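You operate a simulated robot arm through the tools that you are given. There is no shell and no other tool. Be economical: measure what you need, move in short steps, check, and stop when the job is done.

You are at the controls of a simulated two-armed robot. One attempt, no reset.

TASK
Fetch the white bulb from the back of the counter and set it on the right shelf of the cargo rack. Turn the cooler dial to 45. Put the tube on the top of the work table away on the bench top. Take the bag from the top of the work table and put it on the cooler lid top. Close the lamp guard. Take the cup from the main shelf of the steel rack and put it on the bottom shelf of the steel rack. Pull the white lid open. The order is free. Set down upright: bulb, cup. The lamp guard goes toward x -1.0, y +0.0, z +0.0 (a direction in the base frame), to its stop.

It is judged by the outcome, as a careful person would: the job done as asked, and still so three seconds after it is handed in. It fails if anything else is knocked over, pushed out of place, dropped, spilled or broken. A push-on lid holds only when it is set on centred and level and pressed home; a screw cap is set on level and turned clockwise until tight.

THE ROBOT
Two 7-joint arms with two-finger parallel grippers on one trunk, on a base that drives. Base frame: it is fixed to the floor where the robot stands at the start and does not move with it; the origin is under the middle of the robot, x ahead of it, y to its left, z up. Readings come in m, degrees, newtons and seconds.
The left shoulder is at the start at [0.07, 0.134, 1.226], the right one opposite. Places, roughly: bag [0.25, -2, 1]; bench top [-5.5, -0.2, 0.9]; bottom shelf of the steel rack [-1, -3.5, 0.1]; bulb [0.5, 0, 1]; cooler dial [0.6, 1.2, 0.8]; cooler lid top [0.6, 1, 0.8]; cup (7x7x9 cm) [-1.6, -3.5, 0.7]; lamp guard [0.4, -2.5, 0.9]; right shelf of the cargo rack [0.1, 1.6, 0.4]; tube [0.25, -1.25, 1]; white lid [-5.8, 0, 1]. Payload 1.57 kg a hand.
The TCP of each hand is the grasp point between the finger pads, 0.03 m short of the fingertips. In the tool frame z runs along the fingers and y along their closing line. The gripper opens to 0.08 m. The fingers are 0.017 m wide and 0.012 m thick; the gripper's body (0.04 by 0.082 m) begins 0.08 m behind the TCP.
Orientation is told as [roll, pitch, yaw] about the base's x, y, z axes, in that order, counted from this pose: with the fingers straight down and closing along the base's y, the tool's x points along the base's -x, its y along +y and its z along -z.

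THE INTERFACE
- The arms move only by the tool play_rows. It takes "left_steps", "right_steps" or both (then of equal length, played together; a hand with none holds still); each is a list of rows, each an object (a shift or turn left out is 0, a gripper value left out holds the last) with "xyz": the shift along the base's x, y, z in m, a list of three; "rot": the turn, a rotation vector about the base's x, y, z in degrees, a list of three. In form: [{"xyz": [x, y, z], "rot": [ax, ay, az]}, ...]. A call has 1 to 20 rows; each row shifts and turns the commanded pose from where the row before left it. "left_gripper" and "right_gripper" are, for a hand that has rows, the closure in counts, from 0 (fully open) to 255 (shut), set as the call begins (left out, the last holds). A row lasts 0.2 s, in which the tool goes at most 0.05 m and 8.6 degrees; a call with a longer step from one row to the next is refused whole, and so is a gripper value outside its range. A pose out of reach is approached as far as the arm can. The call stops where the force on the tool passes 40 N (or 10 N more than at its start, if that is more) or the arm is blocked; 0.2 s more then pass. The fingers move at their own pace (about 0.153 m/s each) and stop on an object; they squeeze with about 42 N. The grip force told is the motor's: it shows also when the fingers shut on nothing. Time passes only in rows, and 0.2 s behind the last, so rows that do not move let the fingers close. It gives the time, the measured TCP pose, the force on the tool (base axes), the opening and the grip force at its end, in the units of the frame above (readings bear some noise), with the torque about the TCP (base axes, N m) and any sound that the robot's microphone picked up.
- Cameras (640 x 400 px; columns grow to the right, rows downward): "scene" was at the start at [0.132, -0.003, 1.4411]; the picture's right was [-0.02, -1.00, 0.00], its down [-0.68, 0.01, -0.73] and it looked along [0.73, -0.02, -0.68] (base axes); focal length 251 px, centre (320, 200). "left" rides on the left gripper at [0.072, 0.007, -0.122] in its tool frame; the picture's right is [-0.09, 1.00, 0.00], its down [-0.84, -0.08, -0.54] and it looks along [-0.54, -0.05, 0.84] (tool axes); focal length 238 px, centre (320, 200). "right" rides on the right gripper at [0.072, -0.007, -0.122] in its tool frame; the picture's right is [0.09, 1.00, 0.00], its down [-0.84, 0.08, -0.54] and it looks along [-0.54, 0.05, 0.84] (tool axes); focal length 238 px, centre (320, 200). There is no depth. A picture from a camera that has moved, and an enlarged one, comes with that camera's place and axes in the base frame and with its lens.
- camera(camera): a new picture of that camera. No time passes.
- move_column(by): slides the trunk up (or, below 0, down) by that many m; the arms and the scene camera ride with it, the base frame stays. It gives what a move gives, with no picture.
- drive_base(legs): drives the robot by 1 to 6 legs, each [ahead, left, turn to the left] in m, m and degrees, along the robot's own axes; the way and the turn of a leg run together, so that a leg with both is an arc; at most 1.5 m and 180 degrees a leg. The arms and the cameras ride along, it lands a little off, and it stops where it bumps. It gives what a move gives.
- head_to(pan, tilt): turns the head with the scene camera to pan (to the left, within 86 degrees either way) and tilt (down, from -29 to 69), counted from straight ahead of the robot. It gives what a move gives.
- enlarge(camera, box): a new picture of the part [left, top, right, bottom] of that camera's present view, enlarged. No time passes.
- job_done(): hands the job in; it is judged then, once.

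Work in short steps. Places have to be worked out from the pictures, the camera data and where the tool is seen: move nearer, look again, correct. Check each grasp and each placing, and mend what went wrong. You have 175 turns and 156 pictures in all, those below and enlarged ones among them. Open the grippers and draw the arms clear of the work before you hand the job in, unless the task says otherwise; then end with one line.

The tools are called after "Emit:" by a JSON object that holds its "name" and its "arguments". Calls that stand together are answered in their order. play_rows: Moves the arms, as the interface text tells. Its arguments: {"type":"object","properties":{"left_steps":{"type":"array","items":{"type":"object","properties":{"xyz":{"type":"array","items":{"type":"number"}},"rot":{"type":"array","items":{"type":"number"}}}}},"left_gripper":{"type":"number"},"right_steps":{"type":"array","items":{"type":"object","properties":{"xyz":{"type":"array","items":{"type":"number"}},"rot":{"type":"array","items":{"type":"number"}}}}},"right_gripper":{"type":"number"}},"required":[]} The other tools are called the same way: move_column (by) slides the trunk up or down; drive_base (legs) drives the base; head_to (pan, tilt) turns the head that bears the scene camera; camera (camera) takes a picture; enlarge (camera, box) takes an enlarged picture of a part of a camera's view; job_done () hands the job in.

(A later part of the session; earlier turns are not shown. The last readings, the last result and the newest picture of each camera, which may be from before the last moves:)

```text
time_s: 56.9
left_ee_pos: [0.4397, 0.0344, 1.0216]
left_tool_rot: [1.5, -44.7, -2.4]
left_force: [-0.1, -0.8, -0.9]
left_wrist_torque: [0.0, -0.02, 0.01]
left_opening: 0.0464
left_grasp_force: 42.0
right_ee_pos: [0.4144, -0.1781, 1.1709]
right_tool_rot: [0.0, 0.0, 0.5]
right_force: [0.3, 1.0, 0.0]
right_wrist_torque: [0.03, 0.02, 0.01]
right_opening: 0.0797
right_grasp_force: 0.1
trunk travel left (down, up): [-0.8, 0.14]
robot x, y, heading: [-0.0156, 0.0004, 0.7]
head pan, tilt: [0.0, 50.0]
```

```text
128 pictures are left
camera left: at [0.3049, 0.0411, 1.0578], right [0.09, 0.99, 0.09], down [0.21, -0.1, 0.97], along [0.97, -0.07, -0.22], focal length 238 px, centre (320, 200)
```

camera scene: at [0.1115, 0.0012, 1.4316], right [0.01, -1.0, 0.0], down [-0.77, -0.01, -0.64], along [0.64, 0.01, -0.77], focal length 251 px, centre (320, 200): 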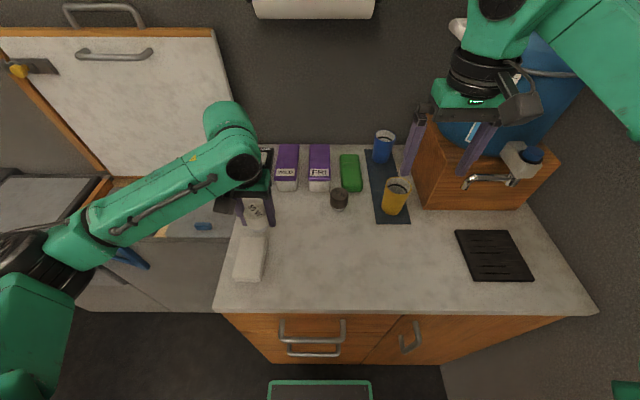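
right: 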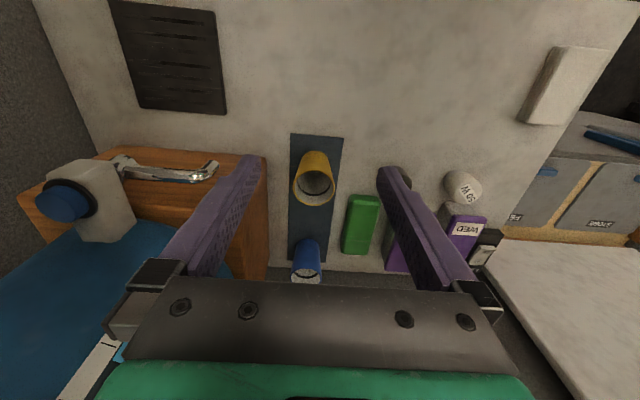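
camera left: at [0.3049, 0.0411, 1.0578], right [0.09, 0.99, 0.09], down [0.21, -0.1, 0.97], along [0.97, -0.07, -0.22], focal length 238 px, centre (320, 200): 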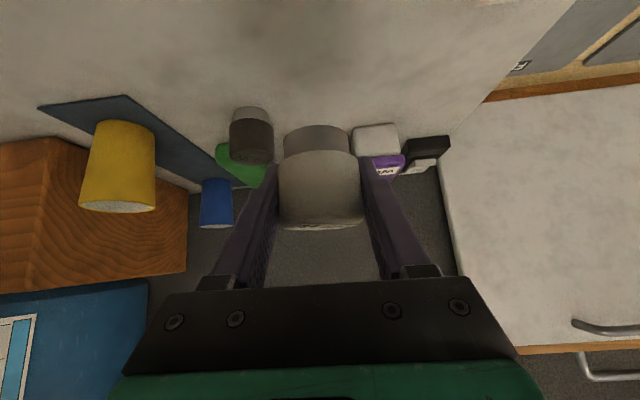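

Held with the 45° tilt. Tuck the right hand back, back off, turn left and advance part way.

Emit:
{"name": "play_rows", "arguments": {"right_steps": [{"xyz": [-0.04, 0, 0]}, {"xyz": [-0.04, 0, 0]}, {"xyz": [-0.04, 0, 0]}, {"xyz": [-0.04, 0, 0]}, {"xyz": [-0.03, 0, 0]}, {}], "left_steps": [{"xyz": [-0.01, 0.01, 0.01]}, {"xyz": [-0.01, 0.01, 0.02]}, {"xyz": [-0.01, 0.01, 0.02]}, {"xyz": [-0.01, 0.01, 0.02]}, {"xyz": [0, 0.01, 0.02]}, {}]}}

Emit:
{"name": "drive_base", "arguments": {"legs": [[-0.1, 0, 0], [0, 0, 45], [0, 0, 45], [0.5, -0.03, 0]]}}

Emit:
{"name": "head_to", "arguments": {"pan": 0, "tilt": 45}}

Emit:
{"name": "camera", "arguments": {"camera": "scene"}}

Emit:
{"name": "camera", "arguments": {"camera": "left"}}

```text
time_s: 58.3
left_ee_pos: [0.4037, 0.1009, 1.1013]
left_tool_rot: [7.8, -44.2, -5.5]
left_force: [0.2, 0.0, -1.0]
left_wrist_torque: [-0.01, 0.0, -0.03]
left_opening: 0.0463
left_grasp_force: 41.8
right_ee_pos: [0.2243, -0.1779, 1.1705]
right_tool_rot: [0.0, 0.1, 0.6]
right_force: [0.1, 0.3, 0.4]
right_wrist_torque: [-0.02, 0.03, -0.04]
right_opening: 0.0802
right_grasp_force: 0.0
trunk travel left (down, up): [-0.8, 0.14]
robot x, y, heading: [-0.0168, 0.0022, 0.8]
head pan, tilt: [0.0, 50.0]
```

```text
time_s: 66.1
left_ee_pos: [-0.1717, 0.9187, 1.1021]
left_tool_rot: [7.7, -44.4, 83.0]
left_force: [0.0, -0.2, -0.9]
left_wrist_torque: [0.0, 0.01, -0.02]
left_opening: 0.046
left_grasp_force: 41.6
right_ee_pos: [0.1032, 0.732, 1.1697]
right_tool_rot: [0.0, 0.0, 89.1]
right_force: [0.5, 0.9, 0.2]
right_wrist_torque: [0.01, -0.02, -0.04]
right_opening: 0.0801
right_grasp_force: 0.1
trunk travel left (down, up): [-0.8, 0.14]
robot x, y, heading: [-0.084, 0.5001, 89.3]
head pan, tilt: [0.0, 50.0]
```

```text
time_s: 66.8
left_ee_pos: [-0.1719, 0.919, 1.1018]
left_tool_rot: [7.9, -44.2, 83.0]
left_force: [-0.3, 0.4, -1.2]
left_wrist_torque: [0.02, 0.0, 0.0]
left_opening: 0.0466
left_grasp_force: 41.9
right_ee_pos: [0.1033, 0.7327, 1.1702]
right_tool_rot: [0.0, -0.1, 89.1]
right_force: [0.0, -0.5, 0.6]
right_wrist_torque: [-0.01, -0.01, 0.0]
right_opening: 0.0799
right_grasp_force: 0.1
trunk travel left (down, up): [-0.8, 0.14]
robot x, y, heading: [-0.0821, 0.4985, 89.1]
head pan, tilt: [0.0, 45.0]
```

```text
127 pictures are left
camera scene: at [-0.0814, 0.6294, 1.4384], right [1.0, -0.01, 0.0], down [-0.01, -0.71, -0.71], along [0.01, 0.71, -0.71], focal length 251 px, centre (320, 200)
```

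scene: 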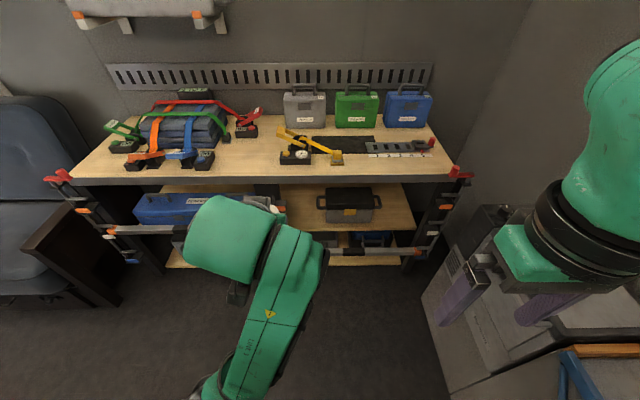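

```text
126 pictures are left
camera left: at [-0.1764, 0.7818, 1.1382], right [-0.98, 0.09, 0.16], down [0.18, 0.21, 0.96], along [0.05, 0.97, -0.22], focal length 238 px, centre (320, 200)
```

left: 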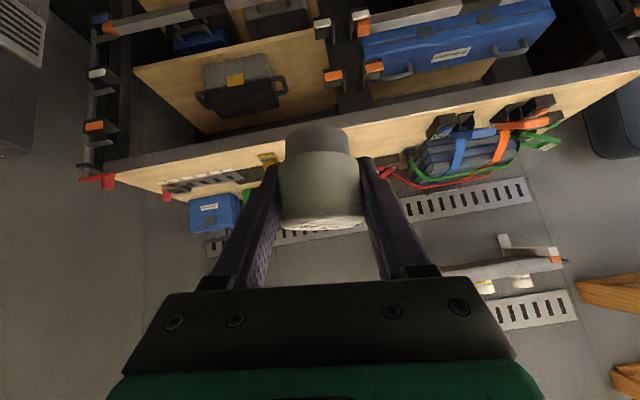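

Rack geometry is visible. Enlarge the right bay for a better estimate before lowering.

Emit:
{"name": "enlarge", "arguments": {"camera": "scene", "box": [230, 160, 470, 280]}}

Emit:
{"name": "enlarge", "arguments": {"camera": "left", "box": [60, 0, 400, 220]}}

```text
2.67 times, centred on (350, 220) of scene
camera zoom: at [-0.0814, 0.6294, 1.4384], right [1.0, -0.01, 0.0], down [-0.01, -0.71, -0.71], along [0.01, 0.71, -0.71], focal length 669 px, centre (240, 147)
```

zoom: 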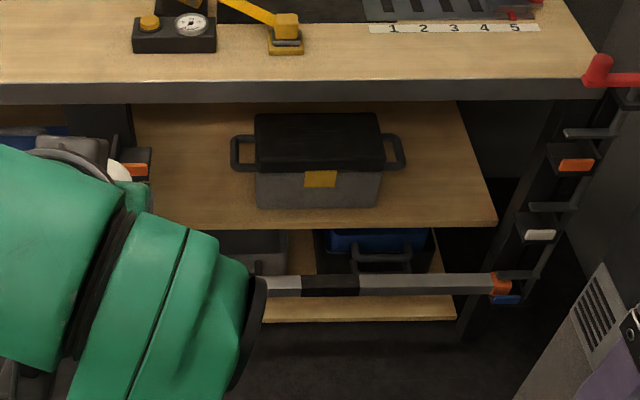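

```text
1.82 times, centred on (230, 110) of left
camera zoom: at [-0.1764, 0.7818, 1.1382], right [-0.98, 0.09, 0.16], down [0.18, 0.21, 0.96], along [0.05, 0.97, -0.22], focal length 433 px, centre (484, 364)
```

zoom: 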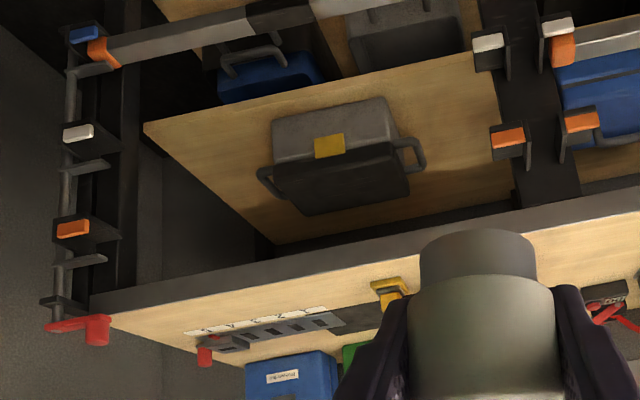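

Shelf is at z≈0.41, front edge y≈1.44; free gap left of the toolbox around x=-0.165. Lower the column 0.56 m here in the open.

Emit:
{"name": "move_column", "arguments": {"by": -0.56}}

Emit:
{"name": "play_rows", "arguments": {"left_steps": [{"rot": [0, -4.3, 0]}, {}]}}

Emit:
{"name": "camera", "arguments": {"camera": "left"}}

Emit:
{"name": "camera", "arguments": {"camera": "scene"}}

```text
refused: -0.56 is not a number from -0.4 to 0.4
```

```text
time_s: 67.4
left_ee_pos: [-0.1786, 0.9224, 1.1016]
left_tool_rot: [4.2, -45.1, 86.4]
left_force: [-0.9, 0.5, -0.4]
left_wrist_torque: [-0.04, 0.0, -0.02]
left_opening: 0.0461
left_grasp_force: 42.0
right_ee_pos: [0.1033, 0.7332, 1.1699]
right_tool_rot: [0.1, 0.0, 89.3]
right_force: [0.5, -1.2, 0.0]
right_wrist_torque: [0.0, -0.03, -0.02]
right_opening: 0.0799
right_grasp_force: 0.1
trunk travel left (down, up): [-0.8, 0.14]
robot x, y, heading: [-0.0849, 0.4987, 89.3]
head pan, tilt: [0.0, 45.0]
```

```text
123 pictures are left
camera left: at [-0.1839, 0.7836, 1.137], right [-0.99, 0.08, 0.12], down [0.13, 0.2, 0.97], along [0.05, 0.98, -0.21], focal length 238 px, centre (320, 200)
```

left: 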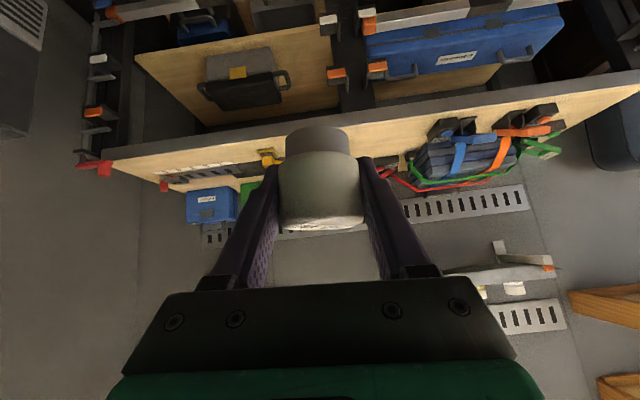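

```text
122 pictures are left
camera scene: at [-0.0813, 0.6292, 1.4384], right [1.0, -0.01, 0.0], down [-0.01, -0.71, -0.71], along [0.01, 0.71, -0.71], focal length 251 px, centre (320, 200)
```

scene: 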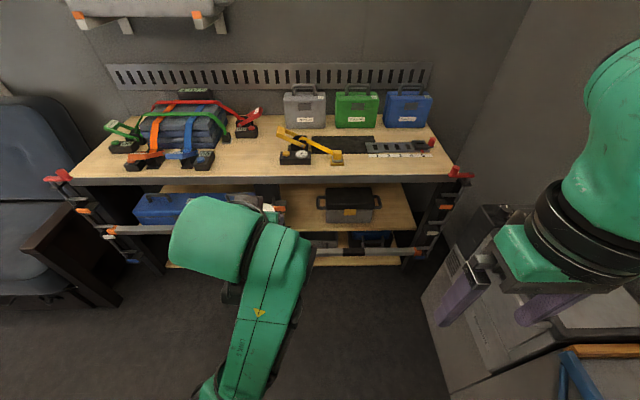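

Column travel is limited to 0.4 per call; use two.

Emit:
{"name": "move_column", "arguments": {"by": -0.3}}

Emit:
{"name": "move_column", "arguments": {"by": -0.27}}

Emit:
{"name": "play_rows", "arguments": {"left_steps": [{"rot": [0, -2, 0]}, {}]}}

Emit:
{"name": "drive_base", "arguments": {"legs": [[0.3, 0, 0.5]]}}

Emit:
{"name": "camera", "arguments": {"camera": "scene"}}

Emit:
{"name": "camera", "arguments": {"camera": "left"}}

```text
time_s: 70.4
left_ee_pos: [-0.1767, 0.9193, 0.7986]
left_tool_rot: [4.2, -44.6, 85.9]
left_force: [0.9, 0.0, 0.1]
left_wrist_torque: [0.02, -0.02, 0.01]
left_opening: 0.0462
left_grasp_force: 41.5
right_ee_pos: [0.1025, 0.7324, 0.8702]
right_tool_rot: [0.0, -0.1, 89.2]
right_force: [-0.1, 0.2, -0.2]
right_wrist_torque: [0.02, -0.03, 0.03]
right_opening: 0.0799
right_grasp_force: 0.1
trunk travel left (down, up): [-0.5, 0.44]
robot x, y, heading: [-0.0828, 0.4986, 89.2]
head pan, tilt: [0.0, 45.0]
```

```text
time_s: 73.2
left_ee_pos: [-0.1764, 0.92, 0.5293]
left_tool_rot: [4.2, -44.8, 86.0]
left_force: [-0.1, -0.2, -0.1]
left_wrist_torque: [0.02, 0.01, 0.02]
left_opening: 0.0462
left_grasp_force: 42.2
right_ee_pos: [0.1036, 0.7318, 0.6006]
right_tool_rot: [-0.1, -0.1, 89.2]
right_force: [0.3, -0.1, 0.5]
right_wrist_torque: [0.02, 0.02, -0.02]
right_opening: 0.0799
right_grasp_force: 0.1
trunk travel left (down, up): [-0.23, 0.71]
robot x, y, heading: [-0.0825, 0.5002, 89.2]
head pan, tilt: [0.0, 45.0]
```

```text
time_s: 73.8
left_ee_pos: [-0.1804, 0.921, 0.5304]
left_tool_rot: [2.4, -45.1, 87.6]
left_force: [0.4, -0.6, -1.3]
left_wrist_torque: [0.01, 0.03, 0.0]
left_opening: 0.0464
left_grasp_force: 41.9
right_ee_pos: [0.1035, 0.7328, 0.6003]
right_tool_rot: [-0.1, 0.0, 89.2]
right_force: [0.2, -0.2, 0.3]
right_wrist_torque: [0.01, 0.01, 0.02]
right_opening: 0.0797
right_grasp_force: 0.1
trunk travel left (down, up): [-0.23, 0.71]
robot x, y, heading: [-0.0837, 0.4988, 89.1]
head pan, tilt: [0.0, 45.0]
```

```text
time_s: 75.8
left_ee_pos: [-0.1816, 1.2178, 0.5264]
left_tool_rot: [2.5, -44.6, 87.9]
left_force: [-0.3, -1.4, -1.3]
left_wrist_torque: [0.01, 0.03, 0.01]
left_opening: 0.0462
left_grasp_force: 41.9
right_ee_pos: [0.1035, 1.0345, 0.5994]
right_tool_rot: [0.0, 0.0, 89.8]
right_force: [0.2, 0.1, -0.3]
right_wrist_torque: [0.02, 0.02, 0.0]
right_opening: 0.0801
right_grasp_force: 0.0
trunk travel left (down, up): [-0.23, 0.71]
robot x, y, heading: [-0.0763, 0.8019, 89.8]
head pan, tilt: [0.0, 45.0]
```

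```text
121 pictures are left
camera scene: at [-0.0802, 0.929, 0.8684], right [1.0, 0.0, 0.0], down [0.0, -0.71, -0.71], along [0.0, 0.71, -0.71], focal length 251 px, centre (320, 200)
```

scene: 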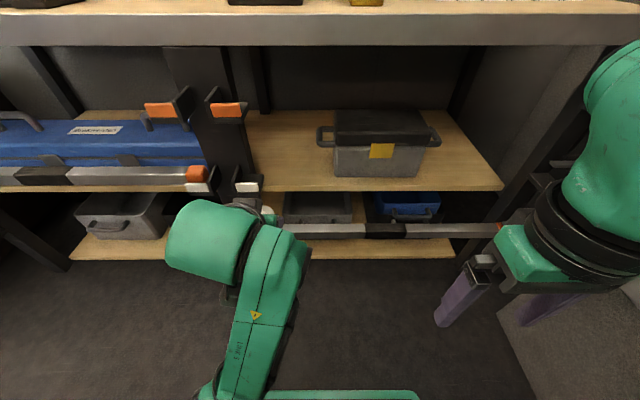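

```text
120 pictures are left
camera left: at [-0.1863, 1.081, 0.5631], right [-0.99, 0.07, 0.1], down [0.11, 0.21, 0.97], along [0.05, 0.97, -0.22], focal length 238 px, centre (320, 200)
```

left: 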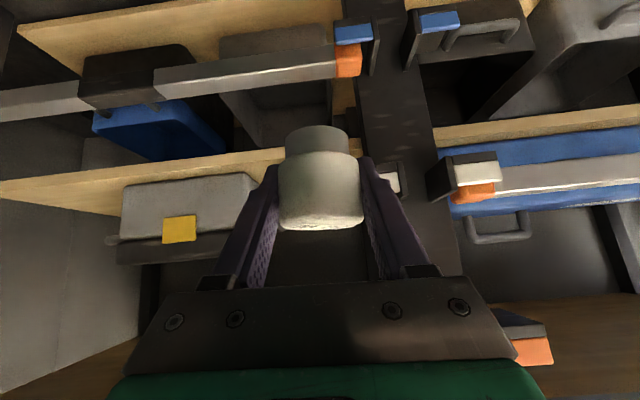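

Good view. Shift the hand right a bit (target x≈-0.145 to clear the post clips), lower to TCP 0.48 and creep forward.

Emit:
{"name": "play_rows", "arguments": {"left_steps": [{"xyz": [0.02, 0, -0.02]}, {"xyz": [0.018, 0, -0.022]}, {}]}}

Emit:
{"name": "drive_base", "arguments": {"legs": [[0.19, 0, 0]]}}

Emit:
{"name": "camera", "arguments": {"camera": "scene"}}

Emit:
{"name": "camera", "arguments": {"camera": "left"}}

```text
time_s: 76.6
left_ee_pos: [-0.1414, 1.2165, 0.4825]
left_tool_rot: [2.5, -44.7, 88.0]
left_force: [-0.3, -0.2, -1.1]
left_wrist_torque: [0.04, -0.03, -0.01]
left_opening: 0.0463
left_grasp_force: 42.1
right_ee_pos: [0.1034, 1.0345, 0.5993]
right_tool_rot: [-0.1, -0.1, 89.8]
right_force: [-0.2, -0.3, 0.9]
right_wrist_torque: [0.02, 0.03, 0.01]
right_opening: 0.0799
right_grasp_force: 0.1
trunk travel left (down, up): [-0.23, 0.71]
robot x, y, heading: [-0.0775, 0.7963, 89.7]
head pan, tilt: [0.0, 45.0]
```

```text
time_s: 78.2
left_ee_pos: [-0.1406, 1.4088, 0.4831]
left_tool_rot: [2.5, -44.7, 88.0]
left_force: [-0.4, 0.0, -0.3]
left_wrist_torque: [0.03, 0.01, 0.04]
left_opening: 0.0463
left_grasp_force: 41.8
right_ee_pos: [0.1042, 1.2264, 0.5987]
right_tool_rot: [0.0, 0.0, 89.7]
right_force: [-0.4, 0.0, 0.0]
right_wrist_torque: [0.01, 0.0, 0.01]
right_opening: 0.0802
right_grasp_force: 0.0
trunk travel left (down, up): [-0.23, 0.71]
robot x, y, heading: [-0.0789, 0.9935, 89.7]
head pan, tilt: [0.0, 45.0]
```

```text
119 pictures are left
camera scene: at [-0.0791, 1.1207, 0.8684], right [1.0, -0.01, 0.0], down [0.0, -0.71, -0.71], along [0.0, 0.71, -0.71], focal length 251 px, centre (320, 200)
```

scene: 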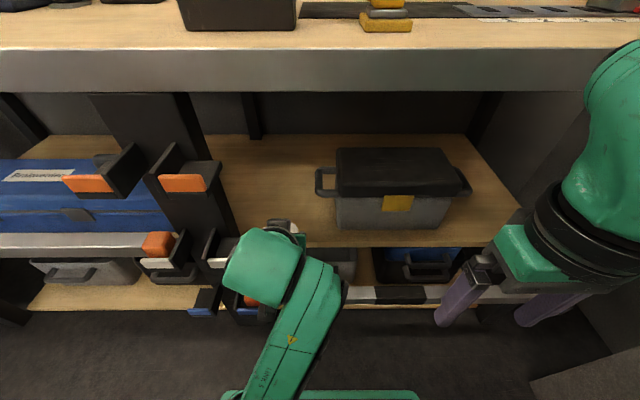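

```text
118 pictures are left
camera left: at [-0.1463, 1.271, 0.5203], right [-0.99, 0.07, 0.1], down [0.11, 0.21, 0.97], along [0.05, 0.97, -0.22], focal length 238 px, centre (320, 200)
```

left: 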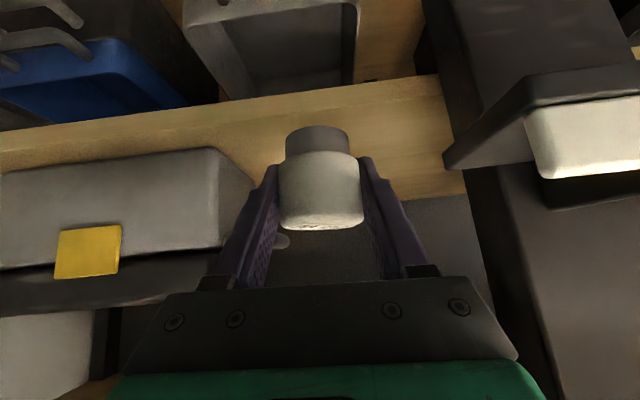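

Clearances look fine. Extend forward 7.5 cm with small steps, then lower toward the shelf.

Emit:
{"name": "play_rows", "arguments": {"left_steps": [{"xyz": [0, 0.02, 0]}, {"xyz": [0, 0.02, 0]}, {"xyz": [0, 0.02, 0]}, {"xyz": [-0.003, 0.02, 0]}, {"xyz": [0, 0, -0.015]}, {"xyz": [0, 0, -0.012]}, {}]}}

Emit:
{"name": "camera", "arguments": {"camera": "left"}}

Emit:
{"name": "camera", "arguments": {"camera": "scene"}}

```text
time_s: 79.8
left_ee_pos: [-0.1658, 1.4927, 0.4509]
left_tool_rot: [8.5, -44.9, 84.6]
left_force: [-0.2, 0.0, -0.7]
left_wrist_torque: [-0.02, -0.02, 0.0]
left_opening: 0.0461
left_grasp_force: 42.5
right_ee_pos: [0.1049, 1.2253, 0.6013]
right_tool_rot: [-0.1, -0.1, 89.8]
right_force: [-0.6, 0.6, 0.1]
right_wrist_torque: [0.02, -0.01, -0.01]
right_opening: 0.08
right_grasp_force: 0.0
trunk travel left (down, up): [-0.23, 0.71]
robot x, y, heading: [-0.0785, 0.9914, 89.5]
head pan, tilt: [0.0, 45.0]
```

```text
117 pictures are left
camera left: at [-0.1667, 1.3548, 0.4866], right [-0.98, 0.05, 0.17], down [0.18, 0.21, 0.96], along [0.02, 0.98, -0.21], focal length 238 px, centre (320, 200)
```

left: 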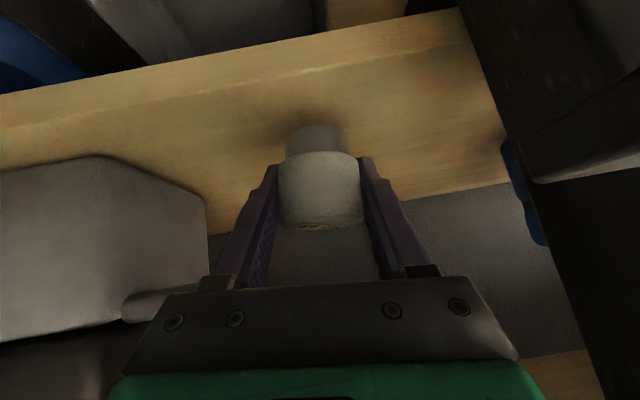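

```text
116 pictures are left
camera scene: at [-0.0791, 1.1206, 0.8684], right [1.0, -0.01, 0.0], down [0.0, -0.71, -0.71], along [0.0, 0.71, -0.71], focal length 251 px, centre (320, 200)
```

scene: 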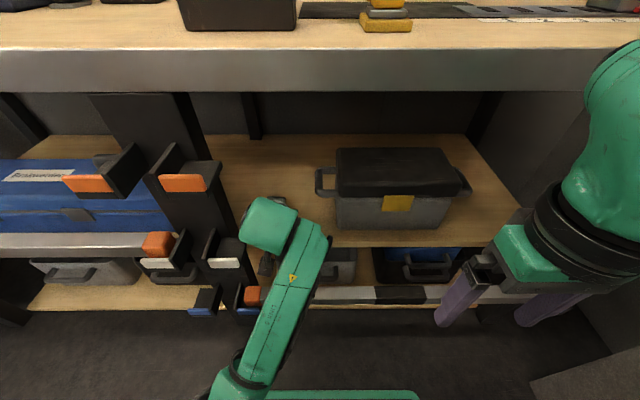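

The arm is at its reach limit and rolls the hand. Pull back 8 cm and drive the base closer instead.

Emit:
{"name": "play_rows", "arguments": {"left_steps": [{"xyz": [0, 0, 0.02]}, {"xyz": [0, -0.03, 0]}, {"xyz": [0, -0.03, 0]}, {"xyz": [0.003, -0.03, 0]}, {}]}}

Emit:
{"name": "drive_base", "arguments": {"legs": [[0.09, 0, 0]]}}

Emit:
{"name": "camera", "arguments": {"camera": "left"}}

```text
time_s: 81.0
left_ee_pos: [-0.1568, 1.4008, 0.4709]
left_tool_rot: [9.3, -45.0, 83.1]
left_force: [0.7, 0.4, -1.4]
left_wrist_torque: [0.04, 0.02, 0.01]
left_opening: 0.0462
left_grasp_force: 41.9
right_ee_pos: [0.1052, 1.2265, 0.6]
right_tool_rot: [0.1, -0.2, 89.8]
right_force: [0.1, 0.6, -0.8]
right_wrist_torque: [0.01, -0.03, -0.02]
right_opening: 0.08
right_grasp_force: 0.0
trunk travel left (down, up): [-0.23, 0.71]
robot x, y, heading: [-0.081, 0.9931, 89.7]
head pan, tilt: [0.0, 45.0]
```

```text
time_s: 82.1
left_ee_pos: [-0.1533, 1.4906, 0.4684]
left_tool_rot: [9.3, -44.6, 82.8]
left_force: [-0.5, 0.5, -0.6]
left_wrist_torque: [0.01, -0.02, 0.0]
left_opening: 0.0459
left_grasp_force: 41.8
right_ee_pos: [0.1045, 1.317, 0.6006]
right_tool_rot: [0.0, 0.0, 89.6]
right_force: [0.0, -0.4, 0.6]
right_wrist_torque: [0.02, -0.01, -0.04]
right_opening: 0.0804
right_grasp_force: 0.1
trunk travel left (down, up): [-0.23, 0.71]
robot x, y, heading: [-0.0761, 1.0832, 89.8]
head pan, tilt: [0.0, 45.0]
```

```text
115 pictures are left
camera left: at [-0.1573, 1.3528, 0.5043], right [-0.98, 0.08, 0.18], down [0.19, 0.21, 0.96], along [0.04, 0.98, -0.22], focal length 238 px, centre (320, 200)
```

left: 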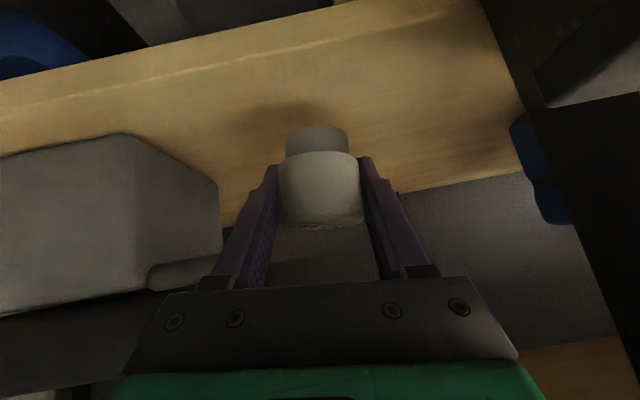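

Correct the roll about the forward axis by about -5.5° and check.

Emit:
{"name": "play_rows", "arguments": {"left_steps": [{"rot": [0, -5.5, 0]}, {}, {}]}}

```text
time_s: 82.9
left_ee_pos: [-0.1596, 1.4926, 0.468]
left_tool_rot: [3.5, -45.3, 86.9]
left_force: [0.5, 0.0, -1.0]
left_wrist_torque: [0.02, -0.01, 0.06]
left_opening: 0.0463
left_grasp_force: 42.0
right_ee_pos: [0.1053, 1.3158, 0.5998]
right_tool_rot: [0.0, -0.1, 89.6]
right_force: [0.3, -0.5, 0.6]
right_wrist_torque: [-0.03, 0.01, 0.02]
right_opening: 0.0801
right_grasp_force: 0.0
trunk travel left (down, up): [-0.23, 0.71]
robot x, y, heading: [-0.0798, 1.0782, 89.6]
head pan, tilt: [0.0, 45.0]
```

Nearly level. Small further correction and lower.

Emit:
{"name": "play_rows", "arguments": {"left_steps": [{"rot": [0, -1.4, 0], "xyz": [0.006, 0, -0.008]}, {"xyz": [0, 0, -0.008]}, {"xyz": [0, 0, -0.005]}, {}]}}

Emit:
{"name": "enlarge", "arguments": {"camera": "left", "box": [220, 70, 420, 240]}}

```text
time_s: 83.9
left_ee_pos: [-0.1492, 1.4912, 0.4465]
left_tool_rot: [0.2, -45.2, 89.2]
left_force: [-0.1, 0.9, 0.0]
left_wrist_torque: [-0.02, 0.0, 0.02]
left_opening: 0.046
left_grasp_force: 42.5
right_ee_pos: [0.106, 1.3161, 0.6013]
right_tool_rot: [0.0, 0.0, 89.6]
right_force: [1.1, 0.5, 0.2]
right_wrist_torque: [-0.01, -0.03, 0.0]
right_opening: 0.0802
right_grasp_force: 0.1
trunk travel left (down, up): [-0.23, 0.71]
robot x, y, heading: [-0.0765, 1.0794, 89.7]
head pan, tilt: [0.0, 45.0]
```

```text
2.35 times, centred on (320, 155) of left
camera zoom: at [-0.1566, 1.3529, 0.4822], right [-0.99, 0.08, 0.07], down [0.08, 0.2, 0.98], along [0.06, 0.98, -0.21], focal length 561 px, centre (320, 306)
```

zoom: 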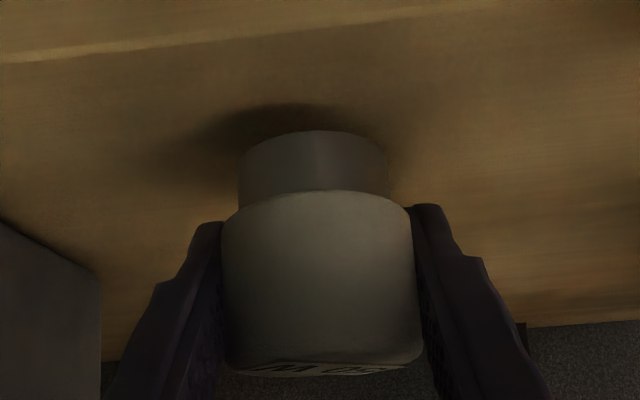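

Level now, with a small gap to the shelf. Lower until contact.

Emit:
{"name": "play_rows", "arguments": {"left_steps": [{"xyz": [0, 0, -0.003]}, {"xyz": [0, 0, -0.003]}, {}]}}

Emit:
{"name": "enlarge", "arguments": {"camera": "left", "box": [220, 70, 420, 240]}}

```text
time_s: 84.7
left_ee_pos: [-0.1492, 1.49, 0.4394]
left_tool_rot: [-0.2, -45.1, 89.3]
left_force: [0.0, 1.0, 0.2]
left_wrist_torque: [0.05, 0.05, 0.02]
left_opening: 0.0465
left_grasp_force: 41.9
right_ee_pos: [0.1047, 1.3164, 0.6012]
right_tool_rot: [0.0, 0.0, 89.6]
right_force: [-0.8, 0.5, -0.3]
right_wrist_torque: [-0.02, -0.02, 0.01]
right_opening: 0.0801
right_grasp_force: 0.0
trunk travel left (down, up): [-0.23, 0.71]
robot x, y, heading: [-0.0784, 1.0803, 89.5]
head pan, tilt: [0.0, 45.0]
```

```text
2.35 times, centred on (320, 155) of left
camera zoom: at [-0.1561, 1.3521, 0.4756], right [-0.99, 0.08, 0.06], down [0.08, 0.21, 0.98], along [0.06, 0.98, -0.21], focal length 561 px, centre (320, 306)
```

zoom: 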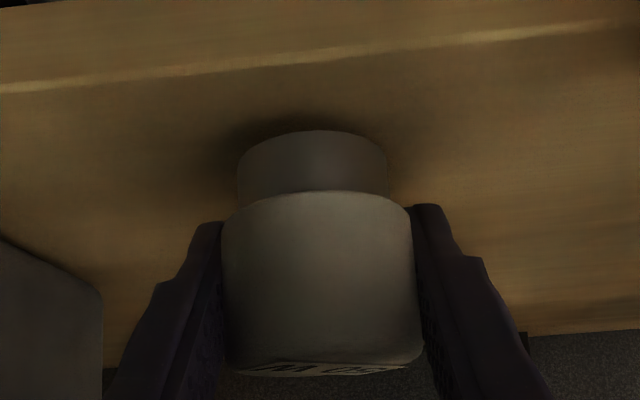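

Still a small gap by the shadow; lower in 2 mm steps.

Emit:
{"name": "play_rows", "arguments": {"left_steps": [{"xyz": [0, 0, -0.002]}, {"xyz": [0, 0, -0.002]}, {"xyz": [0, 0, -0.002]}, {}]}}

```text
time_s: 85.7
left_ee_pos: [-0.151, 1.4923, 0.4335]
left_tool_rot: [0.1, -45.0, 89.2]
left_force: [-0.4, 0.7, -0.8]
left_wrist_torque: [0.01, -0.02, -0.01]
left_opening: 0.046
left_grasp_force: 41.9
right_ee_pos: [0.1057, 1.3154, 0.6005]
right_tool_rot: [0.0, -0.1, 89.6]
right_force: [-0.1, 0.3, -1.0]
right_wrist_torque: [-0.01, 0.0, -0.01]
right_opening: 0.0798
right_grasp_force: 0.1
trunk travel left (down, up): [-0.23, 0.71]
robot x, y, heading: [-0.0781, 1.0803, 89.7]
head pan, tilt: [0.0, 45.0]
```

Still no contact; continue.

Emit:
{"name": "play_rows", "arguments": {"left_steps": [{"xyz": [0, 0, -0.002]}, {"xyz": [0, 0, -0.002]}, {"xyz": [0, 0, -0.002]}, {}]}}

Emit:
{"name": "enlarge", "arguments": {"camera": "left", "box": [220, 70, 420, 240]}}

```text
time_s: 86.7
left_ee_pos: [-0.1505, 1.4906, 0.4312]
left_tool_rot: [0.1, -45.4, 89.3]
left_force: [-2.6, 3.9, 13.4]
left_wrist_torque: [-0.12, 0.05, -0.03]
left_opening: 0.0463
left_grasp_force: 42.2
right_ee_pos: [0.1056, 1.3153, 0.6012]
right_tool_rot: [0.1, -0.1, 89.6]
right_force: [-0.3, 0.3, -1.4]
right_wrist_torque: [0.01, -0.01, 0.02]
right_opening: 0.0801
right_grasp_force: 0.1
trunk travel left (down, up): [-0.23, 0.71]
robot x, y, heading: [-0.0789, 1.0843, 89.5]
head pan, tilt: [0.0, 45.0]
```

```text
2.35 times, centred on (320, 155) of left
camera zoom: at [-0.1569, 1.3526, 0.4654], right [-0.99, 0.08, 0.07], down [0.08, 0.2, 0.98], along [0.06, 0.98, -0.2], focal length 561 px, centre (320, 306)
```

zoom: 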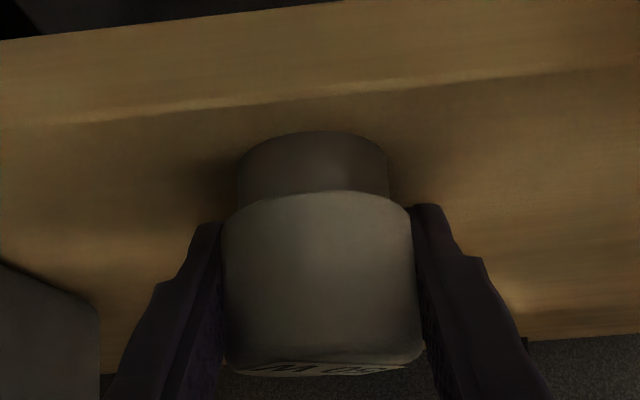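

Contact (13 N). Ease up, open, then back out along the hand axis.

Emit:
{"name": "play_rows", "arguments": {"left_steps": [{"xyz": [0, 0, 0.003]}, {}]}}

Emit:
{"name": "play_rows", "arguments": {"left_steps": [{}, {}, {}], "left_gripper": 0}}

Emit:
{"name": "play_rows", "arguments": {"left_steps": [{"xyz": [0, -0.01, 0.006]}, {"xyz": [0, -0.025, 0.02]}, {"xyz": [0, -0.035, 0.02]}, {"xyz": [0, -0.04, 0.01]}, {}]}}

Emit:
{"name": "camera", "arguments": {"camera": "left"}}

```text
time_s: 87.3
left_ee_pos: [-0.1507, 1.49, 0.4311]
left_tool_rot: [0.7, -45.1, 88.6]
left_force: [4.5, 4.5, 13.8]
left_wrist_torque: [-0.06, -0.29, 0.1]
left_opening: 0.046
left_grasp_force: 42.3
right_ee_pos: [0.105, 1.3151, 0.601]
right_tool_rot: [0.1, -0.1, 89.6]
right_force: [-0.7, -0.4, -0.8]
right_wrist_torque: [-0.03, 0.06, 0.0]
right_opening: 0.08
right_grasp_force: 0.0
trunk travel left (down, up): [-0.23, 0.71]
robot x, y, heading: [-0.0784, 1.0823, 89.7]
head pan, tilt: [0.0, 45.0]
```

```text
time_s: 88.1
left_ee_pos: [-0.1506, 1.4892, 0.43]
left_tool_rot: [0.7, -45.0, 88.5]
left_force: [0.3, 0.5, -0.2]
left_wrist_torque: [-0.05, -0.01, -0.02]
left_opening: 0.0801
left_grasp_force: 0.0
right_ee_pos: [0.1058, 1.3163, 0.5985]
right_tool_rot: [0.0, 0.0, 89.6]
right_force: [-0.3, 0.7, 0.0]
right_wrist_torque: [0.03, -0.03, 0.02]
right_opening: 0.08
right_grasp_force: 0.0
trunk travel left (down, up): [-0.23, 0.71]
robot x, y, heading: [-0.0787, 1.0813, 89.8]
head pan, tilt: [0.0, 45.0]
```

```text
time_s: 88.8
left_ee_pos: [-0.2068, 1.4708, 0.4395]
left_tool_rot: [16.8, -43.6, 83.9]
left_force: [25.0, 11.9, 3.0]
left_wrist_torque: [-0.19, 0.4, 0.04]
left_opening: 0.0579
left_grasp_force: 0.1
left hand out of reach, approached as far as the arm can: row 3
right_ee_pos: [0.1086, 1.3154, 0.5999]
right_tool_rot: [0.2, 0.1, 89.4]
right_force: [-0.6, -0.1, -0.4]
right_wrist_torque: [0.01, -0.01, -0.03]
right_opening: 0.08
right_grasp_force: 0.0
trunk travel left (down, up): [-0.23, 0.71]
robot x, y, heading: [-0.076, 1.0804, 89.7]
head pan, tilt: [0.0, 45.0]
stopped in row 3 (left hand): the force on the tool passed its limit (the readings are from after the stop); the commanded pose is now the measured one
```

```text
111 pictures are left
camera left: at [-0.1907, 1.3344, 0.477], right [-0.96, -0.03, 0.27], down [0.26, 0.24, 0.94], along [-0.09, 0.97, -0.22], focal length 238 px, centre (320, 200)
```

left: 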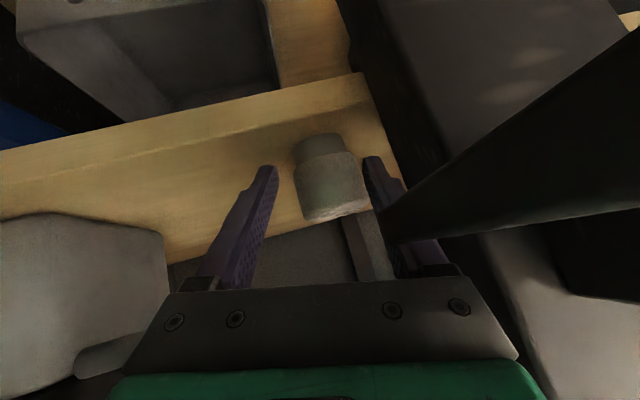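

The arm hit a limit and drifted toward the post; the bulb still stands. Shift the hand slightly +x to relieve the finger, and look.

Emit:
{"name": "play_rows", "arguments": {"left_steps": [{"xyz": [0.006, 0, 0]}, {"xyz": [0.005, 0, 0]}, {}]}}

Emit:
{"name": "camera", "arguments": {"camera": "left"}}

Emit:
{"name": "enlarge", "arguments": {"camera": "scene", "box": [160, 150, 400, 300]}}

```text
time_s: 89.6
left_ee_pos: [-0.2021, 1.4708, 0.44]
left_tool_rot: [18.4, -43.6, 83.2]
left_force: [13.7, 10.5, -8.3]
left_wrist_torque: [0.05, -0.22, -0.14]
left_opening: 0.065
left_grasp_force: 0.0
right_ee_pos: [0.1058, 1.3165, 0.5993]
right_tool_rot: [0.1, 0.0, 89.6]
right_force: [-0.1, -0.1, -0.6]
right_wrist_torque: [0.0, 0.0, -0.02]
right_opening: 0.08
right_grasp_force: 0.1
trunk travel left (down, up): [-0.23, 0.71]
robot x, y, heading: [-0.0805, 1.0811, 89.6]
head pan, tilt: [0.0, 45.0]
```

```text
110 pictures are left
camera left: at [-0.1857, 1.3339, 0.4766], right [-0.96, -0.03, 0.29], down [0.27, 0.24, 0.93], along [-0.1, 0.97, -0.22], focal length 238 px, centre (320, 200)
```

left: 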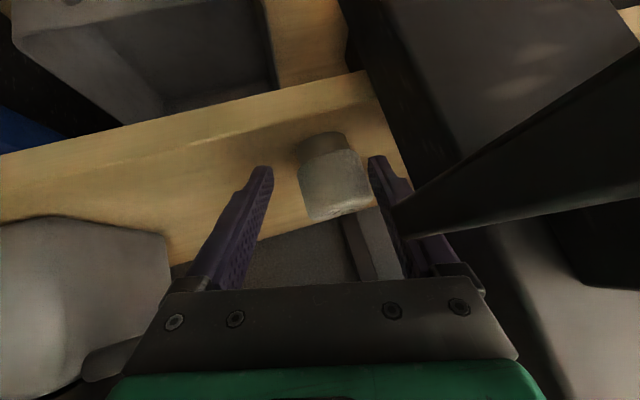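

```text
2.67 times, centred on (280, 225) of scene
camera zoom: at [-0.0771, 1.2122, 0.8682], right [1.0, -0.01, 0.0], down [-0.01, -0.71, -0.71], along [0.0, 0.71, -0.71], focal length 669 px, centre (427, 133)
```

zoom: 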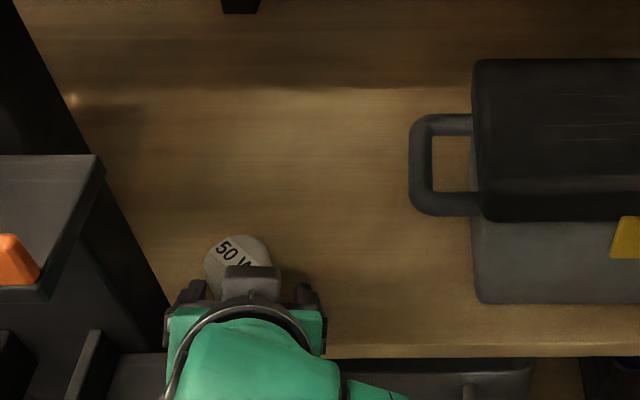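

Bulb is clear of both fingers. Back the base out slowly to withdraw the hand.

Emit:
{"name": "drive_base", "arguments": {"legs": [[-0.06, 0, 0]]}}

Emit:
{"name": "camera", "arguments": {"camera": "left"}}

```text
time_s: 90.4
left_ee_pos: [-0.1979, 1.4571, 0.4452]
left_tool_rot: [18.9, -44.9, 81.5]
left_force: [11.8, -4.0, 3.8]
left_wrist_torque: [-0.05, 0.31, 0.44]
left_opening: 0.0707
left_grasp_force: 0.0
right_ee_pos: [0.107, 1.2976, 0.5997]
right_tool_rot: [0.1, 0.0, 89.4]
right_force: [0.0, 0.8, 0.2]
right_wrist_torque: [0.01, 0.03, 0.02]
right_opening: 0.0801
right_grasp_force: 0.1
trunk travel left (down, up): [-0.23, 0.71]
robot x, y, heading: [-0.0761, 1.066, 89.7]
head pan, tilt: [0.0, 45.0]
stopped in leg 1: the force on the tool passed its limit (the readings are from after the stop); the commanded pose is now the measured one
```

```text
108 pictures are left
camera left: at [-0.1842, 1.3181, 0.4781], right [-0.96, -0.02, 0.3], down [0.28, 0.21, 0.94], along [-0.08, 0.98, -0.2], focal length 238 px, centre (320, 200)
```

left: 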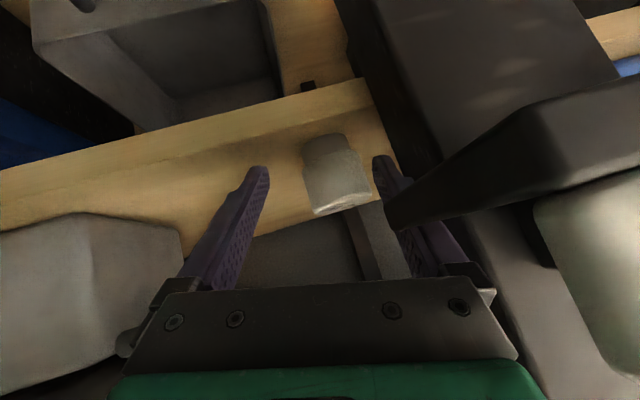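

The hand's outer side rubs on the clip bracket. Shift +x 5 mm then lift vertically with the column so the fingers rise off the bulb.

Emit:
{"name": "play_rows", "arguments": {"left_steps": [{"xyz": [0.005, 0, 0]}, {}]}}

Emit:
{"name": "move_column", "arguments": {"by": 0.02}}

Emit:
{"name": "camera", "arguments": {"camera": "left"}}

```text
time_s: 91.0
left_ee_pos: [-0.1977, 1.4563, 0.4439]
left_tool_rot: [19.8, -44.7, 81.0]
left_force: [7.0, -2.7, -0.7]
left_wrist_torque: [0.02, 0.06, 0.25]
left_opening: 0.074
left_grasp_force: 0.0
right_ee_pos: [0.1066, 1.2968, 0.5997]
right_tool_rot: [0.0, -0.2, 89.5]
right_force: [-0.5, 0.5, -0.1]
right_wrist_torque: [0.01, 0.01, 0.02]
right_opening: 0.0799
right_grasp_force: 0.1
trunk travel left (down, up): [-0.23, 0.71]
robot x, y, heading: [-0.0748, 1.0623, 89.4]
head pan, tilt: [0.0, 45.0]
```

```text
time_s: 91.7
left_ee_pos: [-0.1967, 1.4567, 0.466]
left_tool_rot: [19.8, -44.8, 80.8]
left_force: [7.7, 2.0, 2.6]
left_wrist_torque: [-0.02, 0.18, 0.08]
left_opening: 0.0746
left_grasp_force: 0.1
right_ee_pos: [0.1068, 1.2974, 0.6204]
right_tool_rot: [0.1, -0.1, 89.5]
right_force: [0.8, 0.4, -0.5]
right_wrist_torque: [0.04, 0.05, 0.01]
right_opening: 0.0798
right_grasp_force: 0.0
trunk travel left (down, up): [-0.25, 0.69]
robot x, y, heading: [-0.0743, 1.0635, 89.4]
head pan, tilt: [0.0, 45.0]
```

```text
107 pictures are left
camera left: at [-0.182, 1.3186, 0.4976], right [-0.95, -0.02, 0.31], down [0.29, 0.21, 0.93], along [-0.09, 0.98, -0.19], focal length 238 px, centre (320, 200)
```

left: 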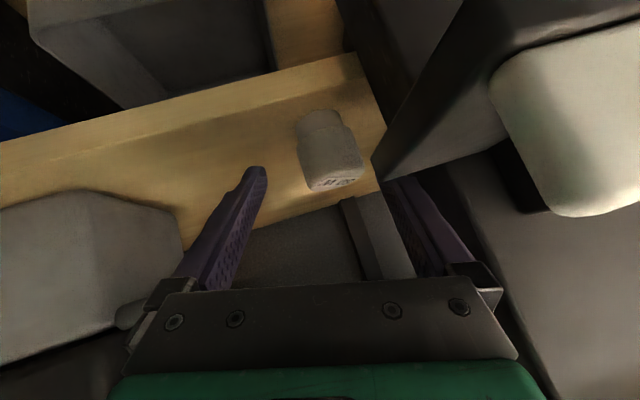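

The fingers are rising past bulb and bracket. Continue up 3 cm.

Emit:
{"name": "move_column", "arguments": {"by": 0.03}}

Emit:
{"name": "camera", "arguments": {"camera": "left"}}

Emit:
{"name": "camera", "arguments": {"camera": "scene"}}

```text
time_s: 92.5
left_ee_pos: [-0.1971, 1.4565, 0.4949]
left_tool_rot: [19.9, -44.8, 81.0]
left_force: [6.7, 0.1, 3.8]
left_wrist_torque: [-0.07, 0.25, 0.03]
left_opening: 0.075
left_grasp_force: 0.0
right_ee_pos: [0.1072, 1.2989, 0.65]
right_tool_rot: [0.0, -0.1, 89.5]
right_force: [0.2, -0.4, -0.3]
right_wrist_torque: [0.0, 0.02, 0.0]
right_opening: 0.0799
right_grasp_force: 0.0
trunk travel left (down, up): [-0.28, 0.66]
robot x, y, heading: [-0.0744, 1.0646, 89.6]
head pan, tilt: [0.0, 45.0]
```

```text
106 pictures are left
camera left: at [-0.1818, 1.3183, 0.5276], right [-0.95, -0.02, 0.31], down [0.29, 0.21, 0.93], along [-0.08, 0.98, -0.19], focal length 238 px, centre (320, 200)
```

left: 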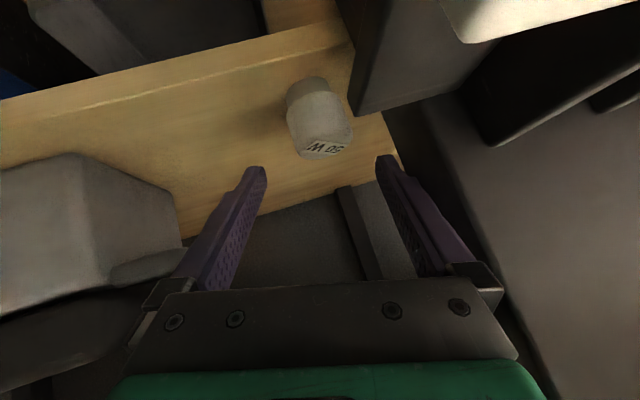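

```text
105 pictures are left
camera scene: at [-0.0765, 1.1938, 0.9187], right [1.0, -0.01, 0.0], down [-0.01, -0.71, -0.71], along [0.01, 0.71, -0.71], focal length 251 px, centre (320, 200)
```

scene: 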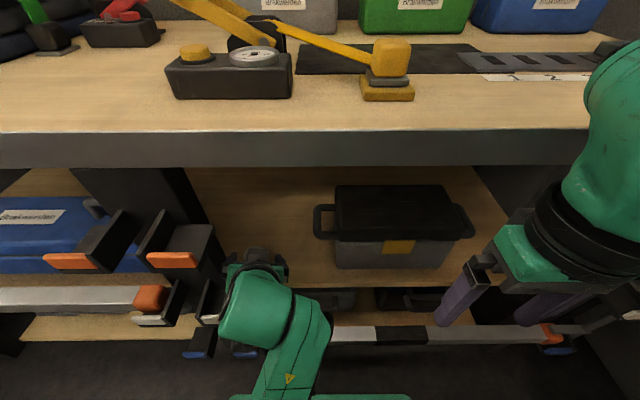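

Fingers are above the bulb. Move the hand +x 2 cm and back out with the base.

Emit:
{"name": "play_rows", "arguments": {"left_steps": [{"xyz": [0.01, 0, 0.005]}, {"xyz": [0.01, 0, 0]}, {}]}}

Emit:
{"name": "drive_base", "arguments": {"legs": [[-0.2, 0, 0]]}}

Emit:
{"name": "camera", "arguments": {"camera": "scene"}}

```text
time_s: 93.3
left_ee_pos: [-0.1833, 1.4552, 0.4939]
left_tool_rot: [23.3, -44.2, 77.8]
left_force: [-0.4, 0.0, 0.3]
left_wrist_torque: [-0.02, 0.01, 0.03]
left_opening: 0.0798
left_grasp_force: 0.0
right_ee_pos: [0.107, 1.3003, 0.651]
right_tool_rot: [0.0, -0.1, 89.6]
right_force: [0.7, 0.8, 0.2]
right_wrist_torque: [0.02, 0.02, 0.04]
right_opening: 0.08
right_grasp_force: 0.0
trunk travel left (down, up): [-0.28, 0.66]
robot x, y, heading: [-0.0772, 1.0635, 89.5]
head pan, tilt: [0.0, 45.0]
```

```text
time_s: 94.5
left_ee_pos: [-0.1829, 1.3618, 0.4986]
left_tool_rot: [24.4, -45.5, 76.0]
left_force: [-0.5, 0.1, 0.4]
left_wrist_torque: [-0.01, 0.0, 0.0]
left_opening: 0.0803
left_grasp_force: 0.1
right_ee_pos: [0.1069, 1.1999, 0.6512]
right_tool_rot: [0.1, -0.1, 89.4]
right_force: [0.3, 0.0, 0.0]
right_wrist_torque: [-0.01, -0.01, 0.01]
right_opening: 0.0802
right_grasp_force: 0.1
trunk travel left (down, up): [-0.28, 0.66]
robot x, y, heading: [-0.0771, 0.9651, 89.7]
head pan, tilt: [0.0, 45.0]
stopped in leg 1: the force on the tool passed its limit (the readings are from after the stop); the commanded pose is now the measured one
```

```text
104 pictures are left
camera scene: at [-0.078, 1.0958, 0.9184], right [1.0, -0.01, 0.0], down [-0.01, -0.71, -0.71], along [0.01, 0.71, -0.71], focal length 251 px, centre (320, 200)
```

scene: 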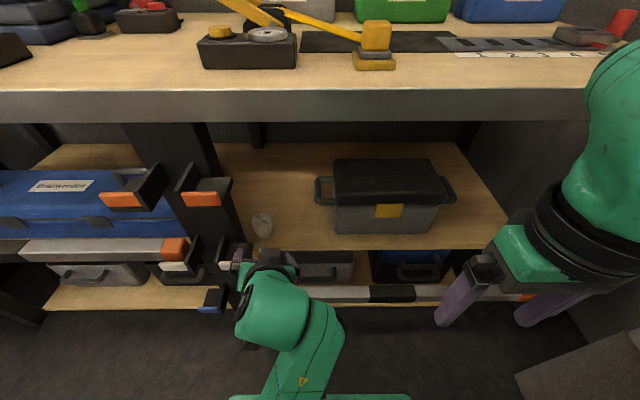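

Bulb stands on the shelf. Something grazed; shift hand +x and continue back.

Emit:
{"name": "play_rows", "arguments": {"left_steps": [{"xyz": [0.02, 0, 0.01]}, {"xyz": [0.02, 0, 0.01]}, {}]}}

Emit:
{"name": "drive_base", "arguments": {"legs": [[-0.25, 0, 0]]}}

Emit:
{"name": "enlarge", "arguments": {"camera": "scene", "box": [180, 120, 420, 270]}}

```text
time_s: 95.2
left_ee_pos: [-0.1575, 1.357, 0.5015]
left_tool_rot: [33.9, -42.9, 67.9]
left_force: [0.5, 0.5, 0.1]
left_wrist_torque: [-0.01, 0.02, 0.01]
left_opening: 0.0801
left_grasp_force: 0.0
right_ee_pos: [0.1073, 1.201, 0.6504]
right_tool_rot: [0.0, 0.0, 89.4]
right_force: [0.2, 0.2, 0.6]
right_wrist_torque: [0.03, 0.02, 0.01]
right_opening: 0.08
right_grasp_force: 0.1
trunk travel left (down, up): [-0.28, 0.66]
robot x, y, heading: [-0.0781, 0.9652, 89.4]
head pan, tilt: [0.0, 45.0]
```

```text
time_s: 97.1
left_ee_pos: [-0.1605, 1.1091, 0.5041]
left_tool_rot: [34.0, -43.5, 67.7]
left_force: [0.7, 0.3, 0.6]
left_wrist_torque: [-0.03, 0.02, 0.01]
left_opening: 0.0799
left_grasp_force: 0.1
right_ee_pos: [0.1041, 0.9496, 0.6511]
right_tool_rot: [0.0, 0.0, 89.4]
right_force: [-1.3, 0.0, 0.5]
right_wrist_torque: [-0.02, 0.0, 0.01]
right_opening: 0.08
right_grasp_force: 0.0
trunk travel left (down, up): [-0.28, 0.66]
robot x, y, heading: [-0.0839, 0.7122, 88.9]
head pan, tilt: [0.0, 45.0]
```

```text
2.67 times, centred on (300, 195) of scene
camera zoom: at [-0.0807, 0.8455, 0.9185], right [1.0, -0.01, 0.0], down [-0.01, -0.71, -0.71], along [0.01, 0.71, -0.71], focal length 669 px, centre (373, 213)
```

zoom: 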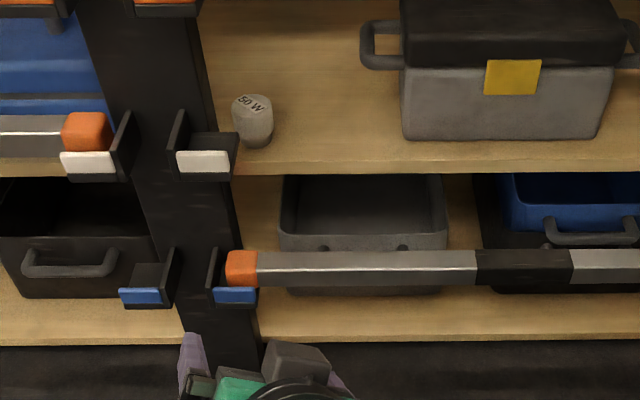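

Bulb done: upright on the right shelf. Now restore the left hand to vertical, raise the column and face the cooler.

Emit:
{"name": "play_rows", "arguments": {"left_steps": [{"rot": [-5.9, -3, 0.85], "xyz": [0, 0, 0.02]}, {"rot": [-5.9, -3, 0.85], "xyz": [0, 0, 0.02]}, {"rot": [-5.9, -3, 0.85], "xyz": [0, 0, 0.02]}, {"rot": [-5.9, -3, 0.85]}, {"rot": [-5.9, -3, 0.85]}, {"rot": [-5.9, -3, 0.85]}, {"rot": [-5.9, -3, 0.85]}, {"rot": [-5.9, -3, 0.85]}, {}]}}

Emit:
{"name": "move_column", "arguments": {"by": 0.4}}

Emit:
{"name": "drive_base", "arguments": {"legs": [[-0.2, 0.1, 0], [0, 0, -45], [0, 0, -44]]}}

Emit:
{"name": "camera", "arguments": {"camera": "scene"}}

```text
time_s: 97.6
left_ee_pos: [-0.1935, 1.1041, 0.5076]
left_tool_rot: [39.3, -31.7, 65.4]
left_force: [0.7, 0.1, 1.0]
left_wrist_torque: [0.0, -0.01, -0.03]
left_opening: 0.08
left_grasp_force: 0.1
right_ee_pos: [0.1033, 0.9498, 0.6508]
right_tool_rot: [0.1, -0.1, 89.3]
right_force: [0.2, 0.0, 0.5]
right_wrist_torque: [0.01, -0.03, -0.02]
right_opening: 0.0801
right_grasp_force: 0.1
trunk travel left (down, up): [-0.28, 0.66]
robot x, y, heading: [-0.0833, 0.7183, 89.6]
head pan, tilt: [0.0, 45.0]
stopped in row 2 (left hand): the arm was blocked; the commanded pose is now the measured one
```

```text
time_s: 101.4
left_ee_pos: [-0.1945, 1.1046, 0.9084]
left_tool_rot: [39.4, -31.7, 65.4]
left_force: [-0.5, -0.1, 0.5]
left_wrist_torque: [0.03, 0.0, -0.01]
left_opening: 0.0801
left_grasp_force: 0.0
right_ee_pos: [0.1044, 0.95, 1.05]
right_tool_rot: [0.0, 0.0, 89.3]
right_force: [0.0, -0.2, -0.1]
right_wrist_torque: [-0.02, -0.01, 0.0]
right_opening: 0.0799
right_grasp_force: 0.0
trunk travel left (down, up): [-0.68, 0.26]
robot x, y, heading: [-0.0835, 0.7153, 89.3]
head pan, tilt: [0.0, 45.0]
```

```text
time_s: 107.2
left_ee_pos: [0.2019, 0.6337, 0.9074]
left_tool_rot: [39.3, -31.8, -24.7]
left_force: [-0.4, -1.0, 0.8]
left_wrist_torque: [0.03, -0.01, 0.0]
left_opening: 0.08
left_grasp_force: 0.1
right_ee_pos: [0.0484, 0.3359, 1.0504]
right_tool_rot: [0.0, -0.1, -0.7]
right_force: [0.2, 0.1, -0.4]
right_wrist_torque: [-0.02, 0.03, 0.01]
right_opening: 0.0803
right_grasp_force: 0.0
trunk travel left (down, up): [-0.68, 0.26]
robot x, y, heading: [-0.1859, 0.5225, -0.8]
head pan, tilt: [0.0, 45.0]
```

```text
102 pictures are left
camera scene: at [-0.0559, 0.5184, 1.3185], right [-0.01, -1.0, 0.0], down [-0.71, 0.01, -0.71], along [0.71, -0.01, -0.71], focal length 251 px, centre (320, 200)
```

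scene: 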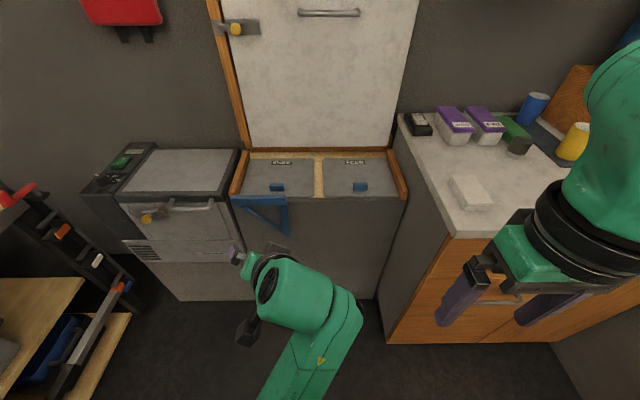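

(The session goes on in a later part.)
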